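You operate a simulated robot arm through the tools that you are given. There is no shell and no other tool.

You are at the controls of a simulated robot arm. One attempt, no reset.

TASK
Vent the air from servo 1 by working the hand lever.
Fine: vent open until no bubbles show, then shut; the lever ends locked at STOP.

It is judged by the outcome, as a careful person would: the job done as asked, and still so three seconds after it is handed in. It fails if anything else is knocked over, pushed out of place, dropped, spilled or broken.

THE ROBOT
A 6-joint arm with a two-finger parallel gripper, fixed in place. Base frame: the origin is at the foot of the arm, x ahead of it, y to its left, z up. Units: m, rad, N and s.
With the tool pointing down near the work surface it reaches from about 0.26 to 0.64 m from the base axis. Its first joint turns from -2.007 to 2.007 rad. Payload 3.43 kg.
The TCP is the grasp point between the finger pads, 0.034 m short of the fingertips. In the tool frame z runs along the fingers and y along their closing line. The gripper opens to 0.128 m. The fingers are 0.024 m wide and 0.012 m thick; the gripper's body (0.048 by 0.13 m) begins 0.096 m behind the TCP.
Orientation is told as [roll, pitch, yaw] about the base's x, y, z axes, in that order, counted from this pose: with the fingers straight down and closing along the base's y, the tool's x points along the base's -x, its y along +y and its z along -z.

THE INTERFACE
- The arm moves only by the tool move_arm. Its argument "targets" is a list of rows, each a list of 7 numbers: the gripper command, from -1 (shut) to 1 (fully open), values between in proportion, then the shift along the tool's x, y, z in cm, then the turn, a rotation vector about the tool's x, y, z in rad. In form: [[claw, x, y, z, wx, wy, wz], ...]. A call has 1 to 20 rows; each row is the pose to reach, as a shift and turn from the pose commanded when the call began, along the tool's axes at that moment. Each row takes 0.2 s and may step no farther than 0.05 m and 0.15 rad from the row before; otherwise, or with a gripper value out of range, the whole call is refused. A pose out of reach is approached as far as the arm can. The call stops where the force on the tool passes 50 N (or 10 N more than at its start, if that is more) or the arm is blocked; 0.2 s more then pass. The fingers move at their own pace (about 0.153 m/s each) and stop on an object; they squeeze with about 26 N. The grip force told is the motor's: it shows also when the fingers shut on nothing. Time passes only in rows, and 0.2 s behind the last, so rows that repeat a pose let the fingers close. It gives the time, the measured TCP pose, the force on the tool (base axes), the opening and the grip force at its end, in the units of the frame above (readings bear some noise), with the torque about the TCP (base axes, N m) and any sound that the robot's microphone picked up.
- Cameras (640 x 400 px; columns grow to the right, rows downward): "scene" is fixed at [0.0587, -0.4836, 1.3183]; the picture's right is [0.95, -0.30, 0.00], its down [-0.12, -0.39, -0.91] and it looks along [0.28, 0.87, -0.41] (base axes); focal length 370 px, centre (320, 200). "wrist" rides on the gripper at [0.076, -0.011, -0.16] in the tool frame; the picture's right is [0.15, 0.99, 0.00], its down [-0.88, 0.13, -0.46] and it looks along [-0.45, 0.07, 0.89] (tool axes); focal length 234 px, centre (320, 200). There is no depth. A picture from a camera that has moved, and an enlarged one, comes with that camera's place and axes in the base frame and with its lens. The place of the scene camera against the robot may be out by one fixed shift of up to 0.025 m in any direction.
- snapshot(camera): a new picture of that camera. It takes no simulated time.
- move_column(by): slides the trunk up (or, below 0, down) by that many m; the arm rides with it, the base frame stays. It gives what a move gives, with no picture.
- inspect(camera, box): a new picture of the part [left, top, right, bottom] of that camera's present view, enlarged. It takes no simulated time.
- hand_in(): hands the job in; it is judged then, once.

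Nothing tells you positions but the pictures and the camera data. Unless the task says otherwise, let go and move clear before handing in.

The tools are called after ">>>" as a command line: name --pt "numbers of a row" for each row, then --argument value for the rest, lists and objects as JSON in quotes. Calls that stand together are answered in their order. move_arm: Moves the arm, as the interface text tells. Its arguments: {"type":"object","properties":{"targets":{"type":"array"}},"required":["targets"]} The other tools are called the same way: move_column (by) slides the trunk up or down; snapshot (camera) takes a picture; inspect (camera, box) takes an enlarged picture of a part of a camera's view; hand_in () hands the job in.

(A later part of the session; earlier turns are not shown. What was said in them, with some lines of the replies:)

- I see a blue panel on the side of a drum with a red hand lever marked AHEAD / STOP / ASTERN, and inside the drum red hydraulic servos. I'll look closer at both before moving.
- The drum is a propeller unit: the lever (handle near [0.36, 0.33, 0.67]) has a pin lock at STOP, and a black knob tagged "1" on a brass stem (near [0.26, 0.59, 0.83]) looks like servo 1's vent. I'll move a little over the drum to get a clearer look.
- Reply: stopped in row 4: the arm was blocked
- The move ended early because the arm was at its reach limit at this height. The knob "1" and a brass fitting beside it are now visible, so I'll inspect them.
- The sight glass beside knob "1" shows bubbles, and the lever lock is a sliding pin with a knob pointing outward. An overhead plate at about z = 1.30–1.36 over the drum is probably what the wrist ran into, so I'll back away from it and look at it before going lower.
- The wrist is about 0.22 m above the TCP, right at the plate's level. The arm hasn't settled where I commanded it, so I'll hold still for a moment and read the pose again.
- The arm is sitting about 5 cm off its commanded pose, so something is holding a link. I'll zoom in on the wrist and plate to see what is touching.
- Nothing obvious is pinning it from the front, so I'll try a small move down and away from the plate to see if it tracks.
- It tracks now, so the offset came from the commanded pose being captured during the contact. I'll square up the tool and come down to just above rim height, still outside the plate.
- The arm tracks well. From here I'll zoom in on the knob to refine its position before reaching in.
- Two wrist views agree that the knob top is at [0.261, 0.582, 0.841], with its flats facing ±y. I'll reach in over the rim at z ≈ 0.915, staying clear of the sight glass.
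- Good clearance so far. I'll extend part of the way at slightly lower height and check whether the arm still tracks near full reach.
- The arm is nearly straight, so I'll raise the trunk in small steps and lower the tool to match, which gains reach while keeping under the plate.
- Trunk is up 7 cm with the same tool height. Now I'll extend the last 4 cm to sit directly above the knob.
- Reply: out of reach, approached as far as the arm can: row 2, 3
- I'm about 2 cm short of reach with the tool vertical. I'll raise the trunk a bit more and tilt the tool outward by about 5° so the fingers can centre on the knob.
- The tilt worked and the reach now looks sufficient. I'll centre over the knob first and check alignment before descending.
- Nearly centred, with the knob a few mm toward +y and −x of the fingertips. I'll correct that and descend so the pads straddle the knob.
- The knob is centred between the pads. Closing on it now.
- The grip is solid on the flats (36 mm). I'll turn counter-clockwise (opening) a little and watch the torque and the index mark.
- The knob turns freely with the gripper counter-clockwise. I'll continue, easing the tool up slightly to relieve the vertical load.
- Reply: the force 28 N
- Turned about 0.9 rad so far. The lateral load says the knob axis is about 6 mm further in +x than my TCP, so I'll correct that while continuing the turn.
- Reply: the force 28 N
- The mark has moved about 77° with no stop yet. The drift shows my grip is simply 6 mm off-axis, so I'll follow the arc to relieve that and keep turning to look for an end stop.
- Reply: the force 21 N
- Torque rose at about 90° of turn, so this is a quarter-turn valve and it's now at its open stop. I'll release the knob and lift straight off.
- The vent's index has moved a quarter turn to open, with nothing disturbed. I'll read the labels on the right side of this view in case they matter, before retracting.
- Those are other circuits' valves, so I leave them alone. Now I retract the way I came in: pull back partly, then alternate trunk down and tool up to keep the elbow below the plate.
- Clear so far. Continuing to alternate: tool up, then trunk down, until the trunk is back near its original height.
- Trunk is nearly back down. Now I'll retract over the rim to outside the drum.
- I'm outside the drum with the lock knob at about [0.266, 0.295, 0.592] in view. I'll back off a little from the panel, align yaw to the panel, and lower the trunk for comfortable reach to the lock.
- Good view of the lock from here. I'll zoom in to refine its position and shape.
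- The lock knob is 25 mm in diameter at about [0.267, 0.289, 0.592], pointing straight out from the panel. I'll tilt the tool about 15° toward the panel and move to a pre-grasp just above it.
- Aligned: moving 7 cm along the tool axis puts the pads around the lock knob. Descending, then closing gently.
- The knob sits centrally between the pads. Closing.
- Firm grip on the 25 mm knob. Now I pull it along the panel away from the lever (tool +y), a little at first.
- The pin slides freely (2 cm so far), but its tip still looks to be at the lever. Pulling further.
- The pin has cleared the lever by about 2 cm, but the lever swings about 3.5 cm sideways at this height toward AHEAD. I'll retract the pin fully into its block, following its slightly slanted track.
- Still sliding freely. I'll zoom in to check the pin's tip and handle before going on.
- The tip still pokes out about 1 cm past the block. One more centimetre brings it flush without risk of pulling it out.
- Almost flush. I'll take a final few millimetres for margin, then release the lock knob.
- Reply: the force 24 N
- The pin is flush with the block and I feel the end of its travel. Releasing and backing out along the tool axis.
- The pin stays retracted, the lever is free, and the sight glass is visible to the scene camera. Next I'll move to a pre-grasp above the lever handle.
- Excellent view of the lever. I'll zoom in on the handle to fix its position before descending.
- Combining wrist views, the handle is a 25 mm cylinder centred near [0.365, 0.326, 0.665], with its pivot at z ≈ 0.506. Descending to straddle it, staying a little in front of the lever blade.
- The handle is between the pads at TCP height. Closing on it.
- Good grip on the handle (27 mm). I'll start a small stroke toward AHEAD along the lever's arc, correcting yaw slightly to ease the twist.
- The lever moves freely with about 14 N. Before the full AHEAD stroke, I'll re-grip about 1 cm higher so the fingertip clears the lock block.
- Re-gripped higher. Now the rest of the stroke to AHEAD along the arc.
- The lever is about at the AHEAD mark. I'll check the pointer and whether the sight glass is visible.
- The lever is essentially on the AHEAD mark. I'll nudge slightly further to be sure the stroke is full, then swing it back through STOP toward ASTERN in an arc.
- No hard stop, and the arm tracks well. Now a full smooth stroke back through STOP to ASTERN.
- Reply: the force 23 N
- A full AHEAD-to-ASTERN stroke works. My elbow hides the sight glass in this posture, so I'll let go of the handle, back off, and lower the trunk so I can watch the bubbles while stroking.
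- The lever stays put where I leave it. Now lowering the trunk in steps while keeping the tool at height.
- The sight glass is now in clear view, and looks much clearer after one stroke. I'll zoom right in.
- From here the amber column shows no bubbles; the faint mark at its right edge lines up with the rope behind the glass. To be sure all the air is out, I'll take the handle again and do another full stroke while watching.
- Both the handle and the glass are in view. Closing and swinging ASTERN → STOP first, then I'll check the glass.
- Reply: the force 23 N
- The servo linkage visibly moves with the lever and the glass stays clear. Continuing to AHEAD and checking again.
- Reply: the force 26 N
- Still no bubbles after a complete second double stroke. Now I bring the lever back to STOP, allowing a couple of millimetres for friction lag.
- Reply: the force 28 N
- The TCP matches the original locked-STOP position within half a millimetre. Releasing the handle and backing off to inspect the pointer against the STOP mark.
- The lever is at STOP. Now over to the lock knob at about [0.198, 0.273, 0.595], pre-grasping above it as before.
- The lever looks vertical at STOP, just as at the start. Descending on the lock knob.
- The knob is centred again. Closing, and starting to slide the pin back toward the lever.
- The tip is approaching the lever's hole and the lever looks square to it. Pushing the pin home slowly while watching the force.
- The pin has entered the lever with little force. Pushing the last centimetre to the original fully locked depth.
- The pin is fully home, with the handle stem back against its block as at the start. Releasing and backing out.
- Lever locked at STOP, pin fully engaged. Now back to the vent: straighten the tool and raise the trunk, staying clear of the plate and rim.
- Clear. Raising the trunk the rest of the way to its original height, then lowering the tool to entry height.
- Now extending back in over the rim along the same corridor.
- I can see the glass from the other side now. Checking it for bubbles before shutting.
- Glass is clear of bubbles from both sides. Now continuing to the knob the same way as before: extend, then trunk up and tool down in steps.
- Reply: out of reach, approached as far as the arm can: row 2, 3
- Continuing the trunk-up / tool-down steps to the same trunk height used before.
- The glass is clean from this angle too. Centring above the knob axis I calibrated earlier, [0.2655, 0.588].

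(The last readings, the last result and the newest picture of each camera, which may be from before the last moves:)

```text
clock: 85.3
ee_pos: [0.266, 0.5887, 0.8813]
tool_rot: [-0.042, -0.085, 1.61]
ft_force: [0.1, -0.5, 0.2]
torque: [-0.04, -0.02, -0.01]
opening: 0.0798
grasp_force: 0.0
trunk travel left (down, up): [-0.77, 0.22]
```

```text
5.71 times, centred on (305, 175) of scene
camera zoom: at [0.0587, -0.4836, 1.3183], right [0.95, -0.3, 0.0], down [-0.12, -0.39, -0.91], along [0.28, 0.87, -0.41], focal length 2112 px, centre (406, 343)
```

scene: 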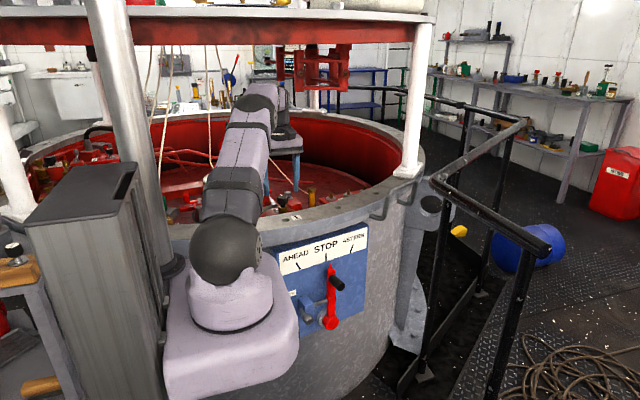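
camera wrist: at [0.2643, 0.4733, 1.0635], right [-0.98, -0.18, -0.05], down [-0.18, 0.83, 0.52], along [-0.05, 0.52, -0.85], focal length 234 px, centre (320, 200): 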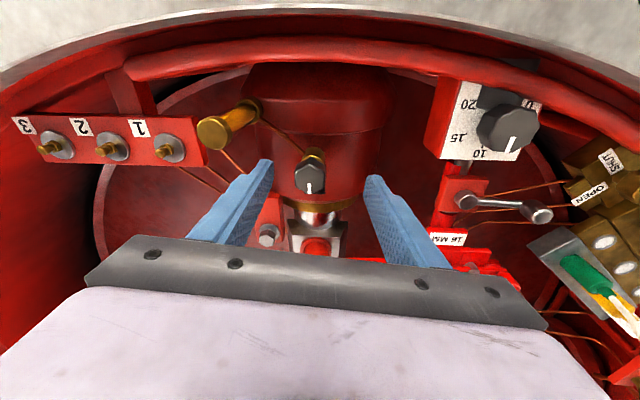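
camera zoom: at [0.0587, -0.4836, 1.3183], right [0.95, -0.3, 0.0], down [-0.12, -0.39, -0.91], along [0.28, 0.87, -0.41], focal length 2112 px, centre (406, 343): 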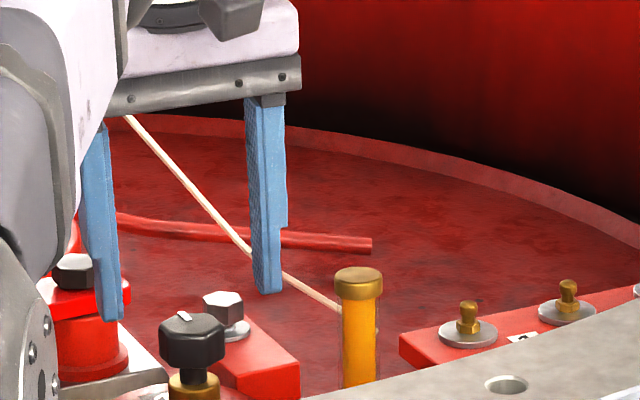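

Index still at the open position and the grip is aligned with the flats. Descending and closing on the knob.

>>> move_arm --pt "0.25 0.25 0.15 1.5 0 0 0" --pt "0.25 0.4 0.2 3.0 0 0 0" --pt "0.25 0.5 0.27 4.2 0 0 0" --pt "0.25 0.5 0.27 4.2 0 0 0"

>>> inspect --camera "wrist" --box '[220, 120, 420, 260]'

```text
clock: 86.3
ee_pos: [0.2649, 0.588, 0.8387]
tool_rot: [-0.042, -0.083, 1.611]
ft_force: [-0.5, -0.4, 0.7]
torque: [0.01, 0.0, -0.03]
opening: 0.0802
grasp_force: 0.0
trunk travel left (down, up): [-0.77, 0.22]
```

```text
2.86 times, centred on (320, 190) of wrist
camera zoom: at [0.2721, 0.5002, 0.9928], right [-0.98, -0.18, -0.05], down [-0.18, 0.83, 0.52], along [-0.05, 0.52, -0.85], focal length 669 px, centre (320, 229)
```

zoom: 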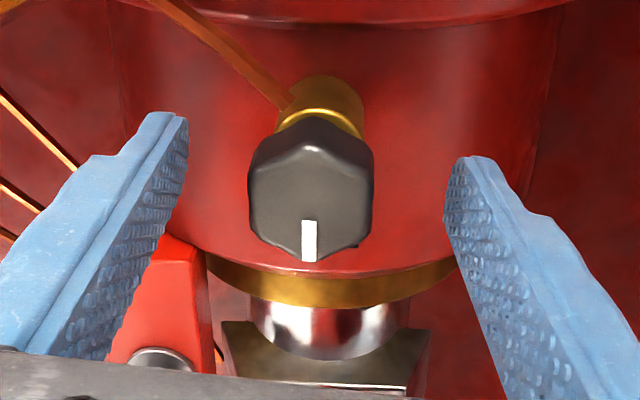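

Centred. Closing on the knob.

>>> move_arm --pt "-1 0 0 0 0 0 0" --pt "-1 0 0 0 0 0 0" --pt "-1 0 0 0 0 0 0"

>>> move_arm --pt "-1 0 0 0 0 0 0.1" --pt "-1 0 0 0 0 0 0.2" --pt "-1 0 0 0 0 0 0.3" --pt "-1 0 0 0 0 0 0.4"

>>> inspect --camera "wrist" --box '[220, 120, 420, 260]'

```text
clock: 87.1
ee_pos: [0.2652, 0.5881, 0.8397]
tool_rot: [-0.044, -0.084, 1.612]
ft_force: [7.9, 2.0, -0.2]
torque: [0.25, -0.02, -0.05]
opening: 0.0351
grasp_force: 45.2
trunk travel left (down, up): [-0.77, 0.22]
```

```text
clock: 88.1
ee_pos: [0.2665, 0.5887, 0.8394]
tool_rot: [-0.005, -0.091, 1.209]
ft_force: [9.4, -2.0, 2.9]
torque: [-0.56, -0.59, -0.04]
opening: 0.0353
grasp_force: 45.0
trunk travel left (down, up): [-0.77, 0.22]
```

```text
2.86 times, centred on (320, 190) of wrist
camera zoom: at [0.2433, 0.501, 0.9921], right [-0.98, 0.22, -0.02], down [0.17, 0.83, 0.53], along [0.13, 0.52, -0.84], focal length 669 px, centre (320, 229)
```

zoom: 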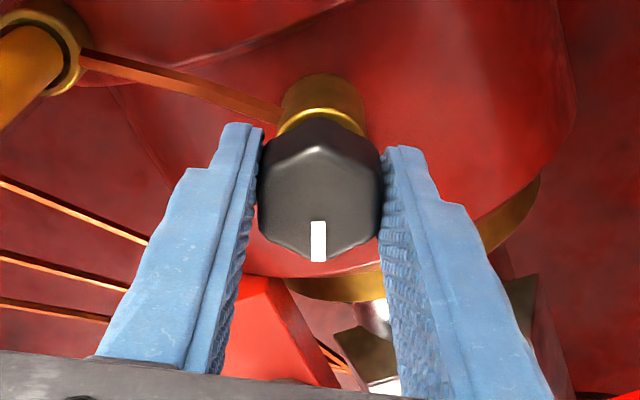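

The knob is turning clockwise with low forces. Continuing toward the shut stop.

>>> move_arm --pt "-1 0 0 0 0 0 0.12" --pt "-1 0 0 0 0 0 0.24" --pt "-1 0 0 0 0 0 0.36" --pt "-1 0 0 0 0 0 0.48" --pt "-1 0 0 0 0 0 0.6" --pt "-1 0 0 0 0 0 0.7"

>>> inspect --camera "wrist" --box '[220, 120, 420, 260]'

```text
clock: 89.5
ee_pos: [0.2657, 0.5891, 0.8397]
tool_rot: [0.054, -0.076, 0.505]
ft_force: [7.7, 0.4, 4.2]
torque: [-0.46, -1.58, 0.03]
opening: 0.0357
grasp_force: 45.0
trunk travel left (down, up): [-0.77, 0.22]
```

```text
2.86 times, centred on (320, 190) of wrist
camera zoom: at [0.1988, 0.5288, 0.9931], right [-0.61, 0.79, 0.04], down [0.69, 0.5, 0.53], along [0.4, 0.35, -0.85], focal length 669 px, centre (320, 229)
```

zoom: 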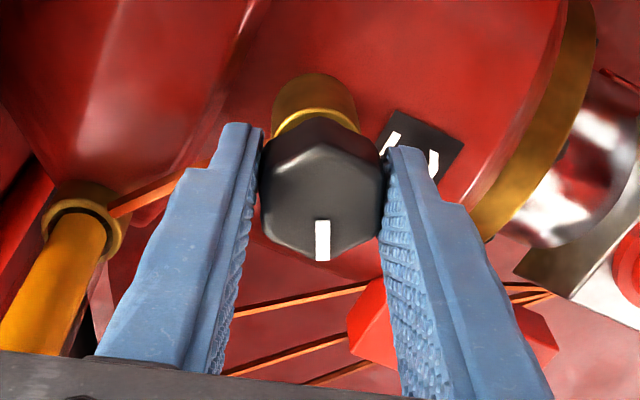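

Halfway there and smooth. The last half radian back to the shut position, looking for the stop torque.

>>> move_arm --pt "-1 0 0 0 0 0 0.12" --pt "-1 0 0 0 0 0 0.24" --pt "-1 0 0 0 0 0 0.36" --pt "-1 0 0 0 0 0 0.46" --pt "-1 0 0 0 0 0 0.52"

>>> inspect --camera "wrist" --box '[220, 120, 420, 260]'

```text
clock: 90.7
ee_pos: [0.2644, 0.5885, 0.8404]
tool_rot: [0.087, -0.038, -0.012]
ft_force: [6.0, 2.7, 5.4]
torque: [-0.51, -0.68, 0.65]
opening: 0.0361
grasp_force: 45.1
trunk travel left (down, up): [-0.77, 0.22]
```

```text
2.86 times, centred on (320, 190) of wrist
camera zoom: at [0.183, 0.5652, 0.9955], right [-0.14, 0.99, 0.08], down [0.86, 0.08, 0.5], along [0.49, 0.14, -0.86], focal length 669 px, centre (320, 229)
```

zoom: 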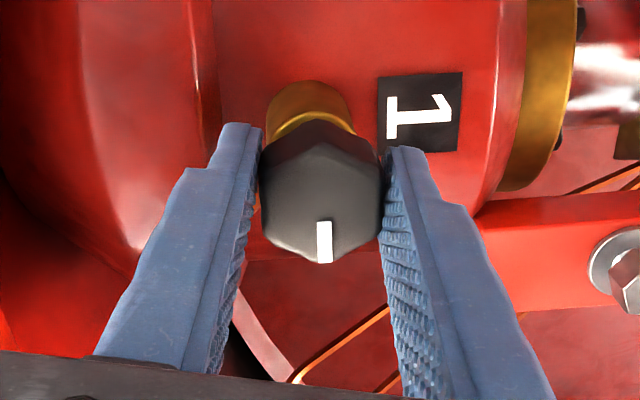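

Torque has come up at the original shut angle. A touch more to seat it firmly.

>>> move_arm --pt "-1 0 0 0 0 0 0.03" --pt "-1 0 0 0 0 0 0.05" --pt "-1 0 0 0 0 0 0.05"

>>> inspect --camera "wrist" --box '[220, 120, 420, 260]'

```text
clock: 91.5
ee_pos: [0.264, 0.5884, 0.839]
tool_rot: [0.089, -0.034, -0.06]
ft_force: [2.6, 6.9, 5.3]
torque: [-0.55, -0.47, 0.72]
opening: 0.036
grasp_force: 44.6
trunk travel left (down, up): [-0.77, 0.22]
```

```text
2.86 times, centred on (320, 190) of wrist
camera zoom: at [0.1819, 0.569, 0.9958], right [-0.09, 0.99, 0.08], down [0.87, 0.04, 0.49], along [0.49, 0.12, -0.87], focal length 669 px, centre (320, 229)
```

zoom: 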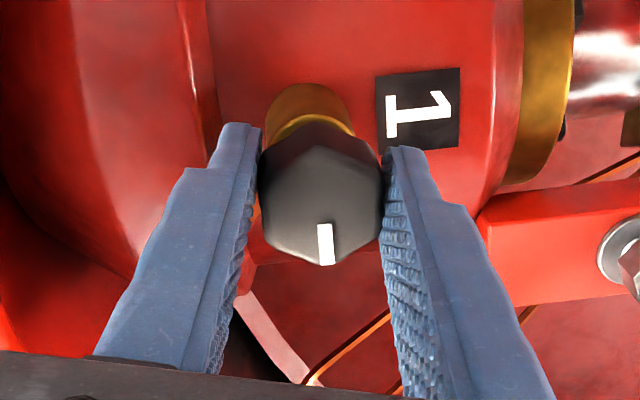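

The knob is hard against its shut stop (gripper slipping past it slightly). Releasing and lifting clear.

>>> move_arm --pt "0.25 0 0 0 0 0 0.05" --pt "0.25 0 0 0 0 0 0.05" --pt "0.25 0 0 -2.5 0 0 0.05" --pt "0.25 0 0 -5 0 0 0.05" --pt "0.25 0 0 -7 0 0 0.05" --pt "0.25 0 0 -7 0 0 0.05"

>>> snapshot --camera "wrist"

>>> inspect --camera "scene" --box '[265, 140, 345, 210]'

```text
clock: 92.9
ee_pos: [0.2609, 0.5835, 0.9083]
tool_rot: [0.088, -0.03, -0.112]
ft_force: [0.0, -0.5, 0.3]
torque: [-0.01, -0.02, 0.0]
opening: 0.08
grasp_force: 0.1
trunk travel left (down, up): [-0.77, 0.22]
```

```text
taken
camera wrist: at [0.1798, 0.5679, 1.0653], right [-0.04, 1.0, 0.08], down [0.87, -0.01, 0.49], along [0.49, 0.09, -0.87], focal length 234 px, centre (320, 200)
```

wrist: 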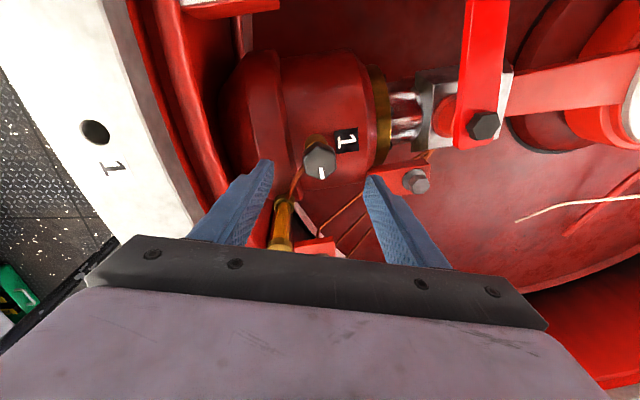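

```text
5.71 times, centred on (305, 175) of scene
camera zoom: at [0.0587, -0.4836, 1.3183], right [0.95, -0.3, 0.0], down [-0.12, -0.39, -0.91], along [0.28, 0.87, -0.41], focal length 2112 px, centre (406, 343)
```

zoom: 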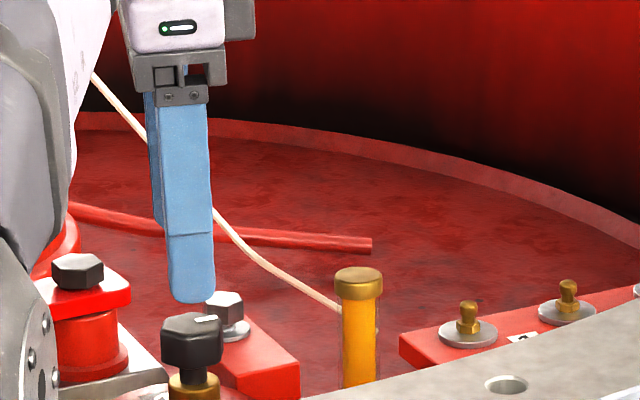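

The index mark is back to its original shut direction and the glass is clear. A close check of both.

>>> inspect --camera "wrist" --box '[240, 110, 400, 260]'

>>> inspect --camera "scene" --box '[280, 175, 335, 212]'

>>> inspect --camera "scene" --box '[260, 210, 380, 350]'

```text
2.67 times, centred on (320, 185) of wrist
camera zoom: at [0.1798, 0.5679, 1.0653], right [-0.04, 1.0, 0.08], down [0.87, -0.01, 0.49], along [0.49, 0.09, -0.87], focal length 624 px, centre (320, 240)
```

zoom: 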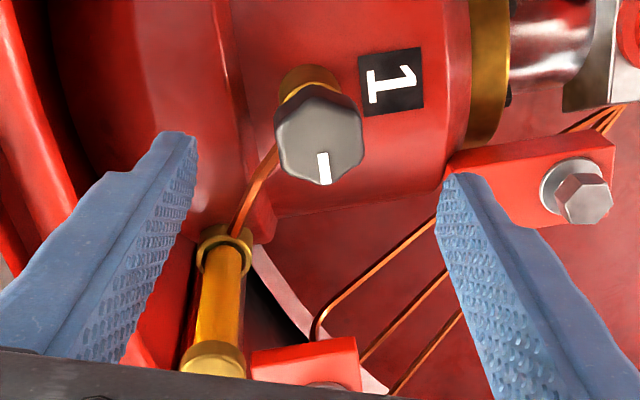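

```text
10.81 times, centred on (308, 194) of scene
camera zoom: at [0.0587, -0.4836, 1.3183], right [0.95, -0.3, 0.0], down [-0.12, -0.39, -0.91], along [0.28, 0.87, -0.41], focal length 3995 px, centre (455, 270)
```

zoom: 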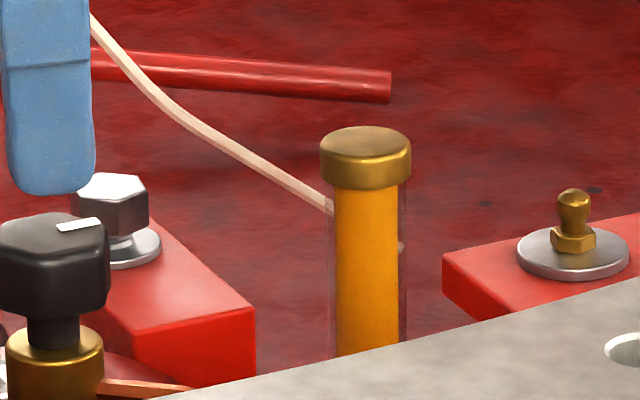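

```text
2.86 times, centred on (320, 280) of scene
camera zoom: at [0.0587, -0.4836, 1.3183], right [0.95, -0.3, 0.0], down [-0.12, -0.39, -0.91], along [0.28, 0.87, -0.41], focal length 1056 px, centre (320, -29)
```

zoom: 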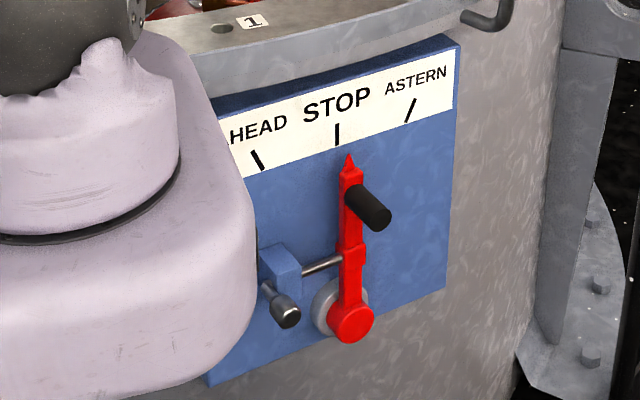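

Vent shut, glass clear, lever locked at STOP — everything matches the intended end state. Now I retract the arm the safe way: pull back and untilt, then trunk down in steps.

>>> move_arm --pt "0.25 0.3 -2.2 -0.55 0.043 0.014 -0.056" --pt "0.25 0.6 -4.4 -1.1 0.086 0.028 -0.112" --pt "0.25 0.6 -4.4 -1.1 0.086 0.028 -0.112"

>>> move_column --by -0.03

>>> move_arm --pt "0.25 0 0 -2 0 0 0" --pt "0.25 0 0 -4 0 0 0" --pt "0.25 0 0 -4 0 0 0"

>>> move_column --by -0.04

>>> move_arm --pt "0.25 0 -0.5 -2 0 0 0" --pt "0.25 0 -1 -4 0 0 0" --pt "0.25 0 -1 -4 0 0 0"

>>> move_column --by -0.03

>>> move_arm --pt "0.25 0 -1 -1 0 0 0" --pt "0.25 0 -2 -2.2 0 0 0" --pt "0.25 0 -2 -2.2 0 0 0"

>>> snapshot --camera "scene"

```text
clock: 93.7
ee_pos: [0.2513, 0.5383, 0.9148]
tool_rot: [0.0, -0.008, 0.001]
ft_force: [0.0, 0.7, -0.2]
torque: [-0.01, 0.0, -0.02]
opening: 0.0796
grasp_force: 0.0
trunk travel left (down, up): [-0.77, 0.22]
```

```text
clock: 94.4
ee_pos: [0.251, 0.538, 0.8864]
tool_rot: [-0.001, -0.007, 0.001]
ft_force: [-0.5, -1.0, 0.3]
torque: [0.0, 0.0, -0.01]
opening: 0.08
grasp_force: 0.0
trunk travel left (down, up): [-0.74, 0.25]
```

```text
clock: 95.2
ee_pos: [0.2511, 0.5384, 0.9259]
tool_rot: [0.0, -0.006, 0.001]
ft_force: [-0.2, 0.1, -0.6]
torque: [0.0, -0.01, 0.03]
opening: 0.08
grasp_force: 0.0
trunk travel left (down, up): [-0.74, 0.25]
```

```text
clock: 96.1
ee_pos: [0.2517, 0.5395, 0.8853]
tool_rot: [0.002, -0.007, 0.001]
ft_force: [-0.6, 0.5, -0.1]
torque: [0.02, -0.03, 0.0]
opening: 0.08
grasp_force: 0.1
trunk travel left (down, up): [-0.7, 0.29]
```

```text
clock: 96.9
ee_pos: [0.2527, 0.5293, 0.9259]
tool_rot: [0.0, -0.008, 0.003]
ft_force: [-0.1, 0.0, 0.1]
torque: [-0.01, 0.0, 0.0]
opening: 0.0801
grasp_force: 0.0
trunk travel left (down, up): [-0.7, 0.29]
```

```text
clock: 97.6
ee_pos: [0.2509, 0.5286, 0.895]
tool_rot: [0.001, -0.006, 0.003]
ft_force: [1.0, 0.0, 0.5]
torque: [-0.02, 0.02, 0.0]
opening: 0.08
grasp_force: 0.0
trunk travel left (down, up): [-0.67, 0.32]
```

```text
clock: 98.4
ee_pos: [0.2514, 0.5097, 0.9166]
tool_rot: [0.0, -0.007, 0.001]
ft_force: [-0.2, -0.5, 0.0]
torque: [0.02, 0.04, 0.02]
opening: 0.0801
grasp_force: 0.0
trunk travel left (down, up): [-0.67, 0.32]
```

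```text
taken
```

scene: 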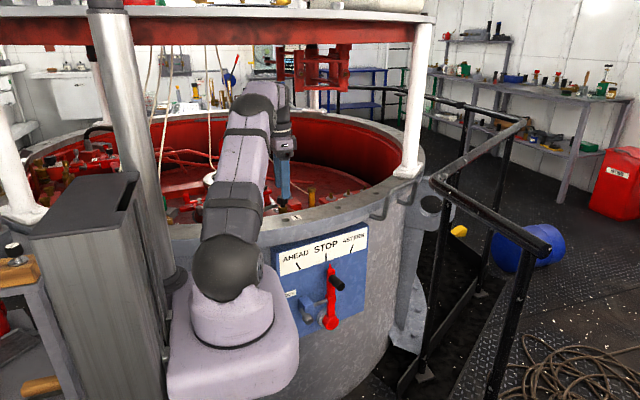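

Retracting over the rim to outside the drum.

>>> move_arm --pt "0.25 0 -4.2 -0.8 0 0 0" --pt "0.25 0.3 -8.4 -0.8 0 0 0" --pt "0.25 0.6 -12.6 -0.8 0 0 0" --pt "0.25 1.0 -16.8 -0.8 0 0 0" --pt "0.25 1.5 -21 -0.8 0 0 0" --pt "0.25 2.0 -23.5 -0.8 0 0 0" --pt "0.25 2.0 -23.5 -0.8 0 0 0"

>>> snapshot --camera "scene"

>>> inspect --camera "scene" --box '[260, 210, 380, 350]'

>>> inspect --camera "wrist" --box '[380, 120, 640, 300]'

>>> inspect --camera "scene" --box '[240, 160, 350, 225]'

```text
clock: 100.0
ee_pos: [0.2312, 0.2745, 0.9264]
tool_rot: [-0.002, -0.006, 0.0]
ft_force: [0.6, 0.3, -0.2]
torque: [0.05, -0.03, 0.03]
opening: 0.0798
grasp_force: 0.0
trunk travel left (down, up): [-0.67, 0.32]
```

```text
taken
```

scene: 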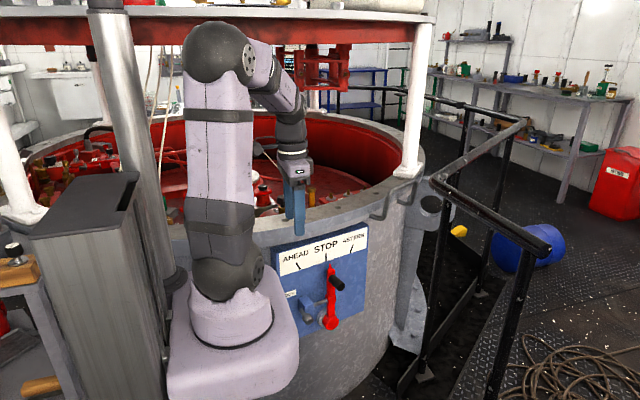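

```text
2.86 times, centred on (320, 280) of scene
camera zoom: at [0.0587, -0.4836, 1.3183], right [0.95, -0.3, 0.0], down [-0.12, -0.39, -0.91], along [0.28, 0.87, -0.41], focal length 1056 px, centre (320, -29)
```

zoom: 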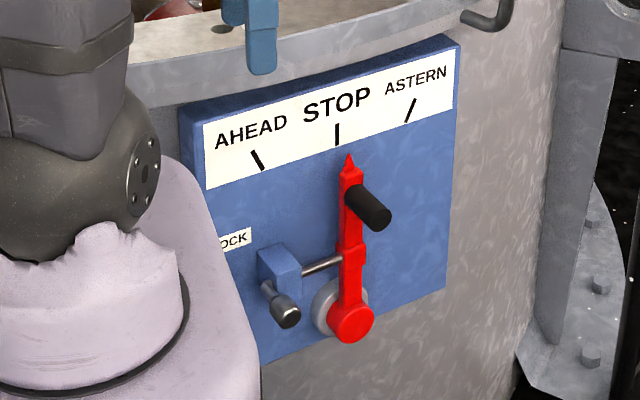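

```text
2.22 times, centred on (510, 210) of wrist
camera zoom: at [0.1546, 0.2639, 1.0856], right [-0.15, 0.99, 0.0], down [0.88, 0.13, 0.46], along [0.46, 0.07, -0.89], focal length 520 px, centre (-102, 178)
```

zoom: 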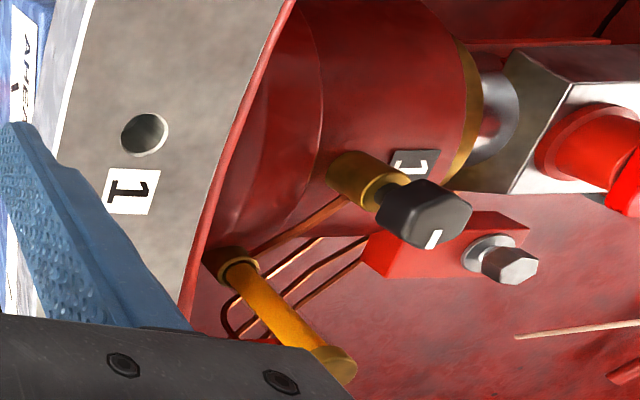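

```text
5.82 times, centred on (295, 192) of scene
camera zoom: at [0.0587, -0.4836, 1.3183], right [0.95, -0.3, 0.0], down [-0.12, -0.39, -0.91], along [0.28, 0.87, -0.41], focal length 2150 px, centre (466, 244)
```

zoom: 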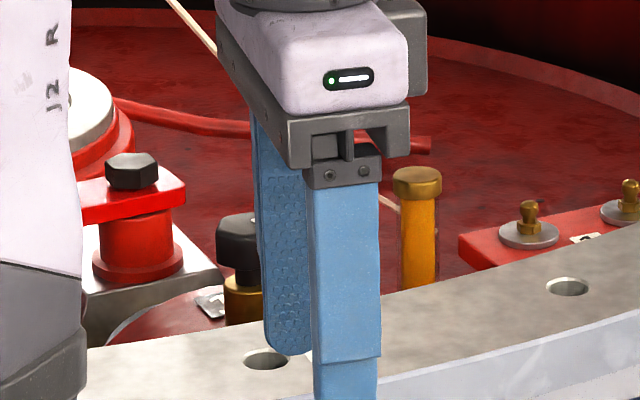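

Final state checked from both cameras: the sight glass is clear of bubbles, the vent knob is back on its shut stop, and the lever points at STOP with the lock pin fully home. Nothing else has moved, the arm is clear and the gripper is empty, so I'm handing in.

>>> hand_in

```text
The job is handed in.
```

Servo 1 is vented. I handed the job in with the sight glass clear of bubbles, the vent shut and the lever locked at STOP. No verdict had come back when I wrote this.

- **Vent:** I turned knob "1" a quarter turn counter-clockwise to its open stop. After the bleed I turned it back to its shut stop, and the index mark points the same way it did at the start.
- **Lever:** I slid the lock pin out and worked the lever STOP–AHEAD–ASTERN–AHEAD–STOP. The bubbles were already gone when I first had a clear view of the glass, at ASTERN. None came back on the second pass, which I checked at STOP and at AHEAD.
- **Lock:** The lever is back at STOP, about half a millimetre from its original position. The pin is pushed fully home.
- **Contact with the overhead plate:** Early on I moved the arm toward the drum too high. It was blocked, most likely by the wrist meeting the edge of the plate above the drum. I backed off at once and saw no change in the plate afterwards.

Nothing else looked moved in the final pictures. The arm is outside the drum with the gripper empty.
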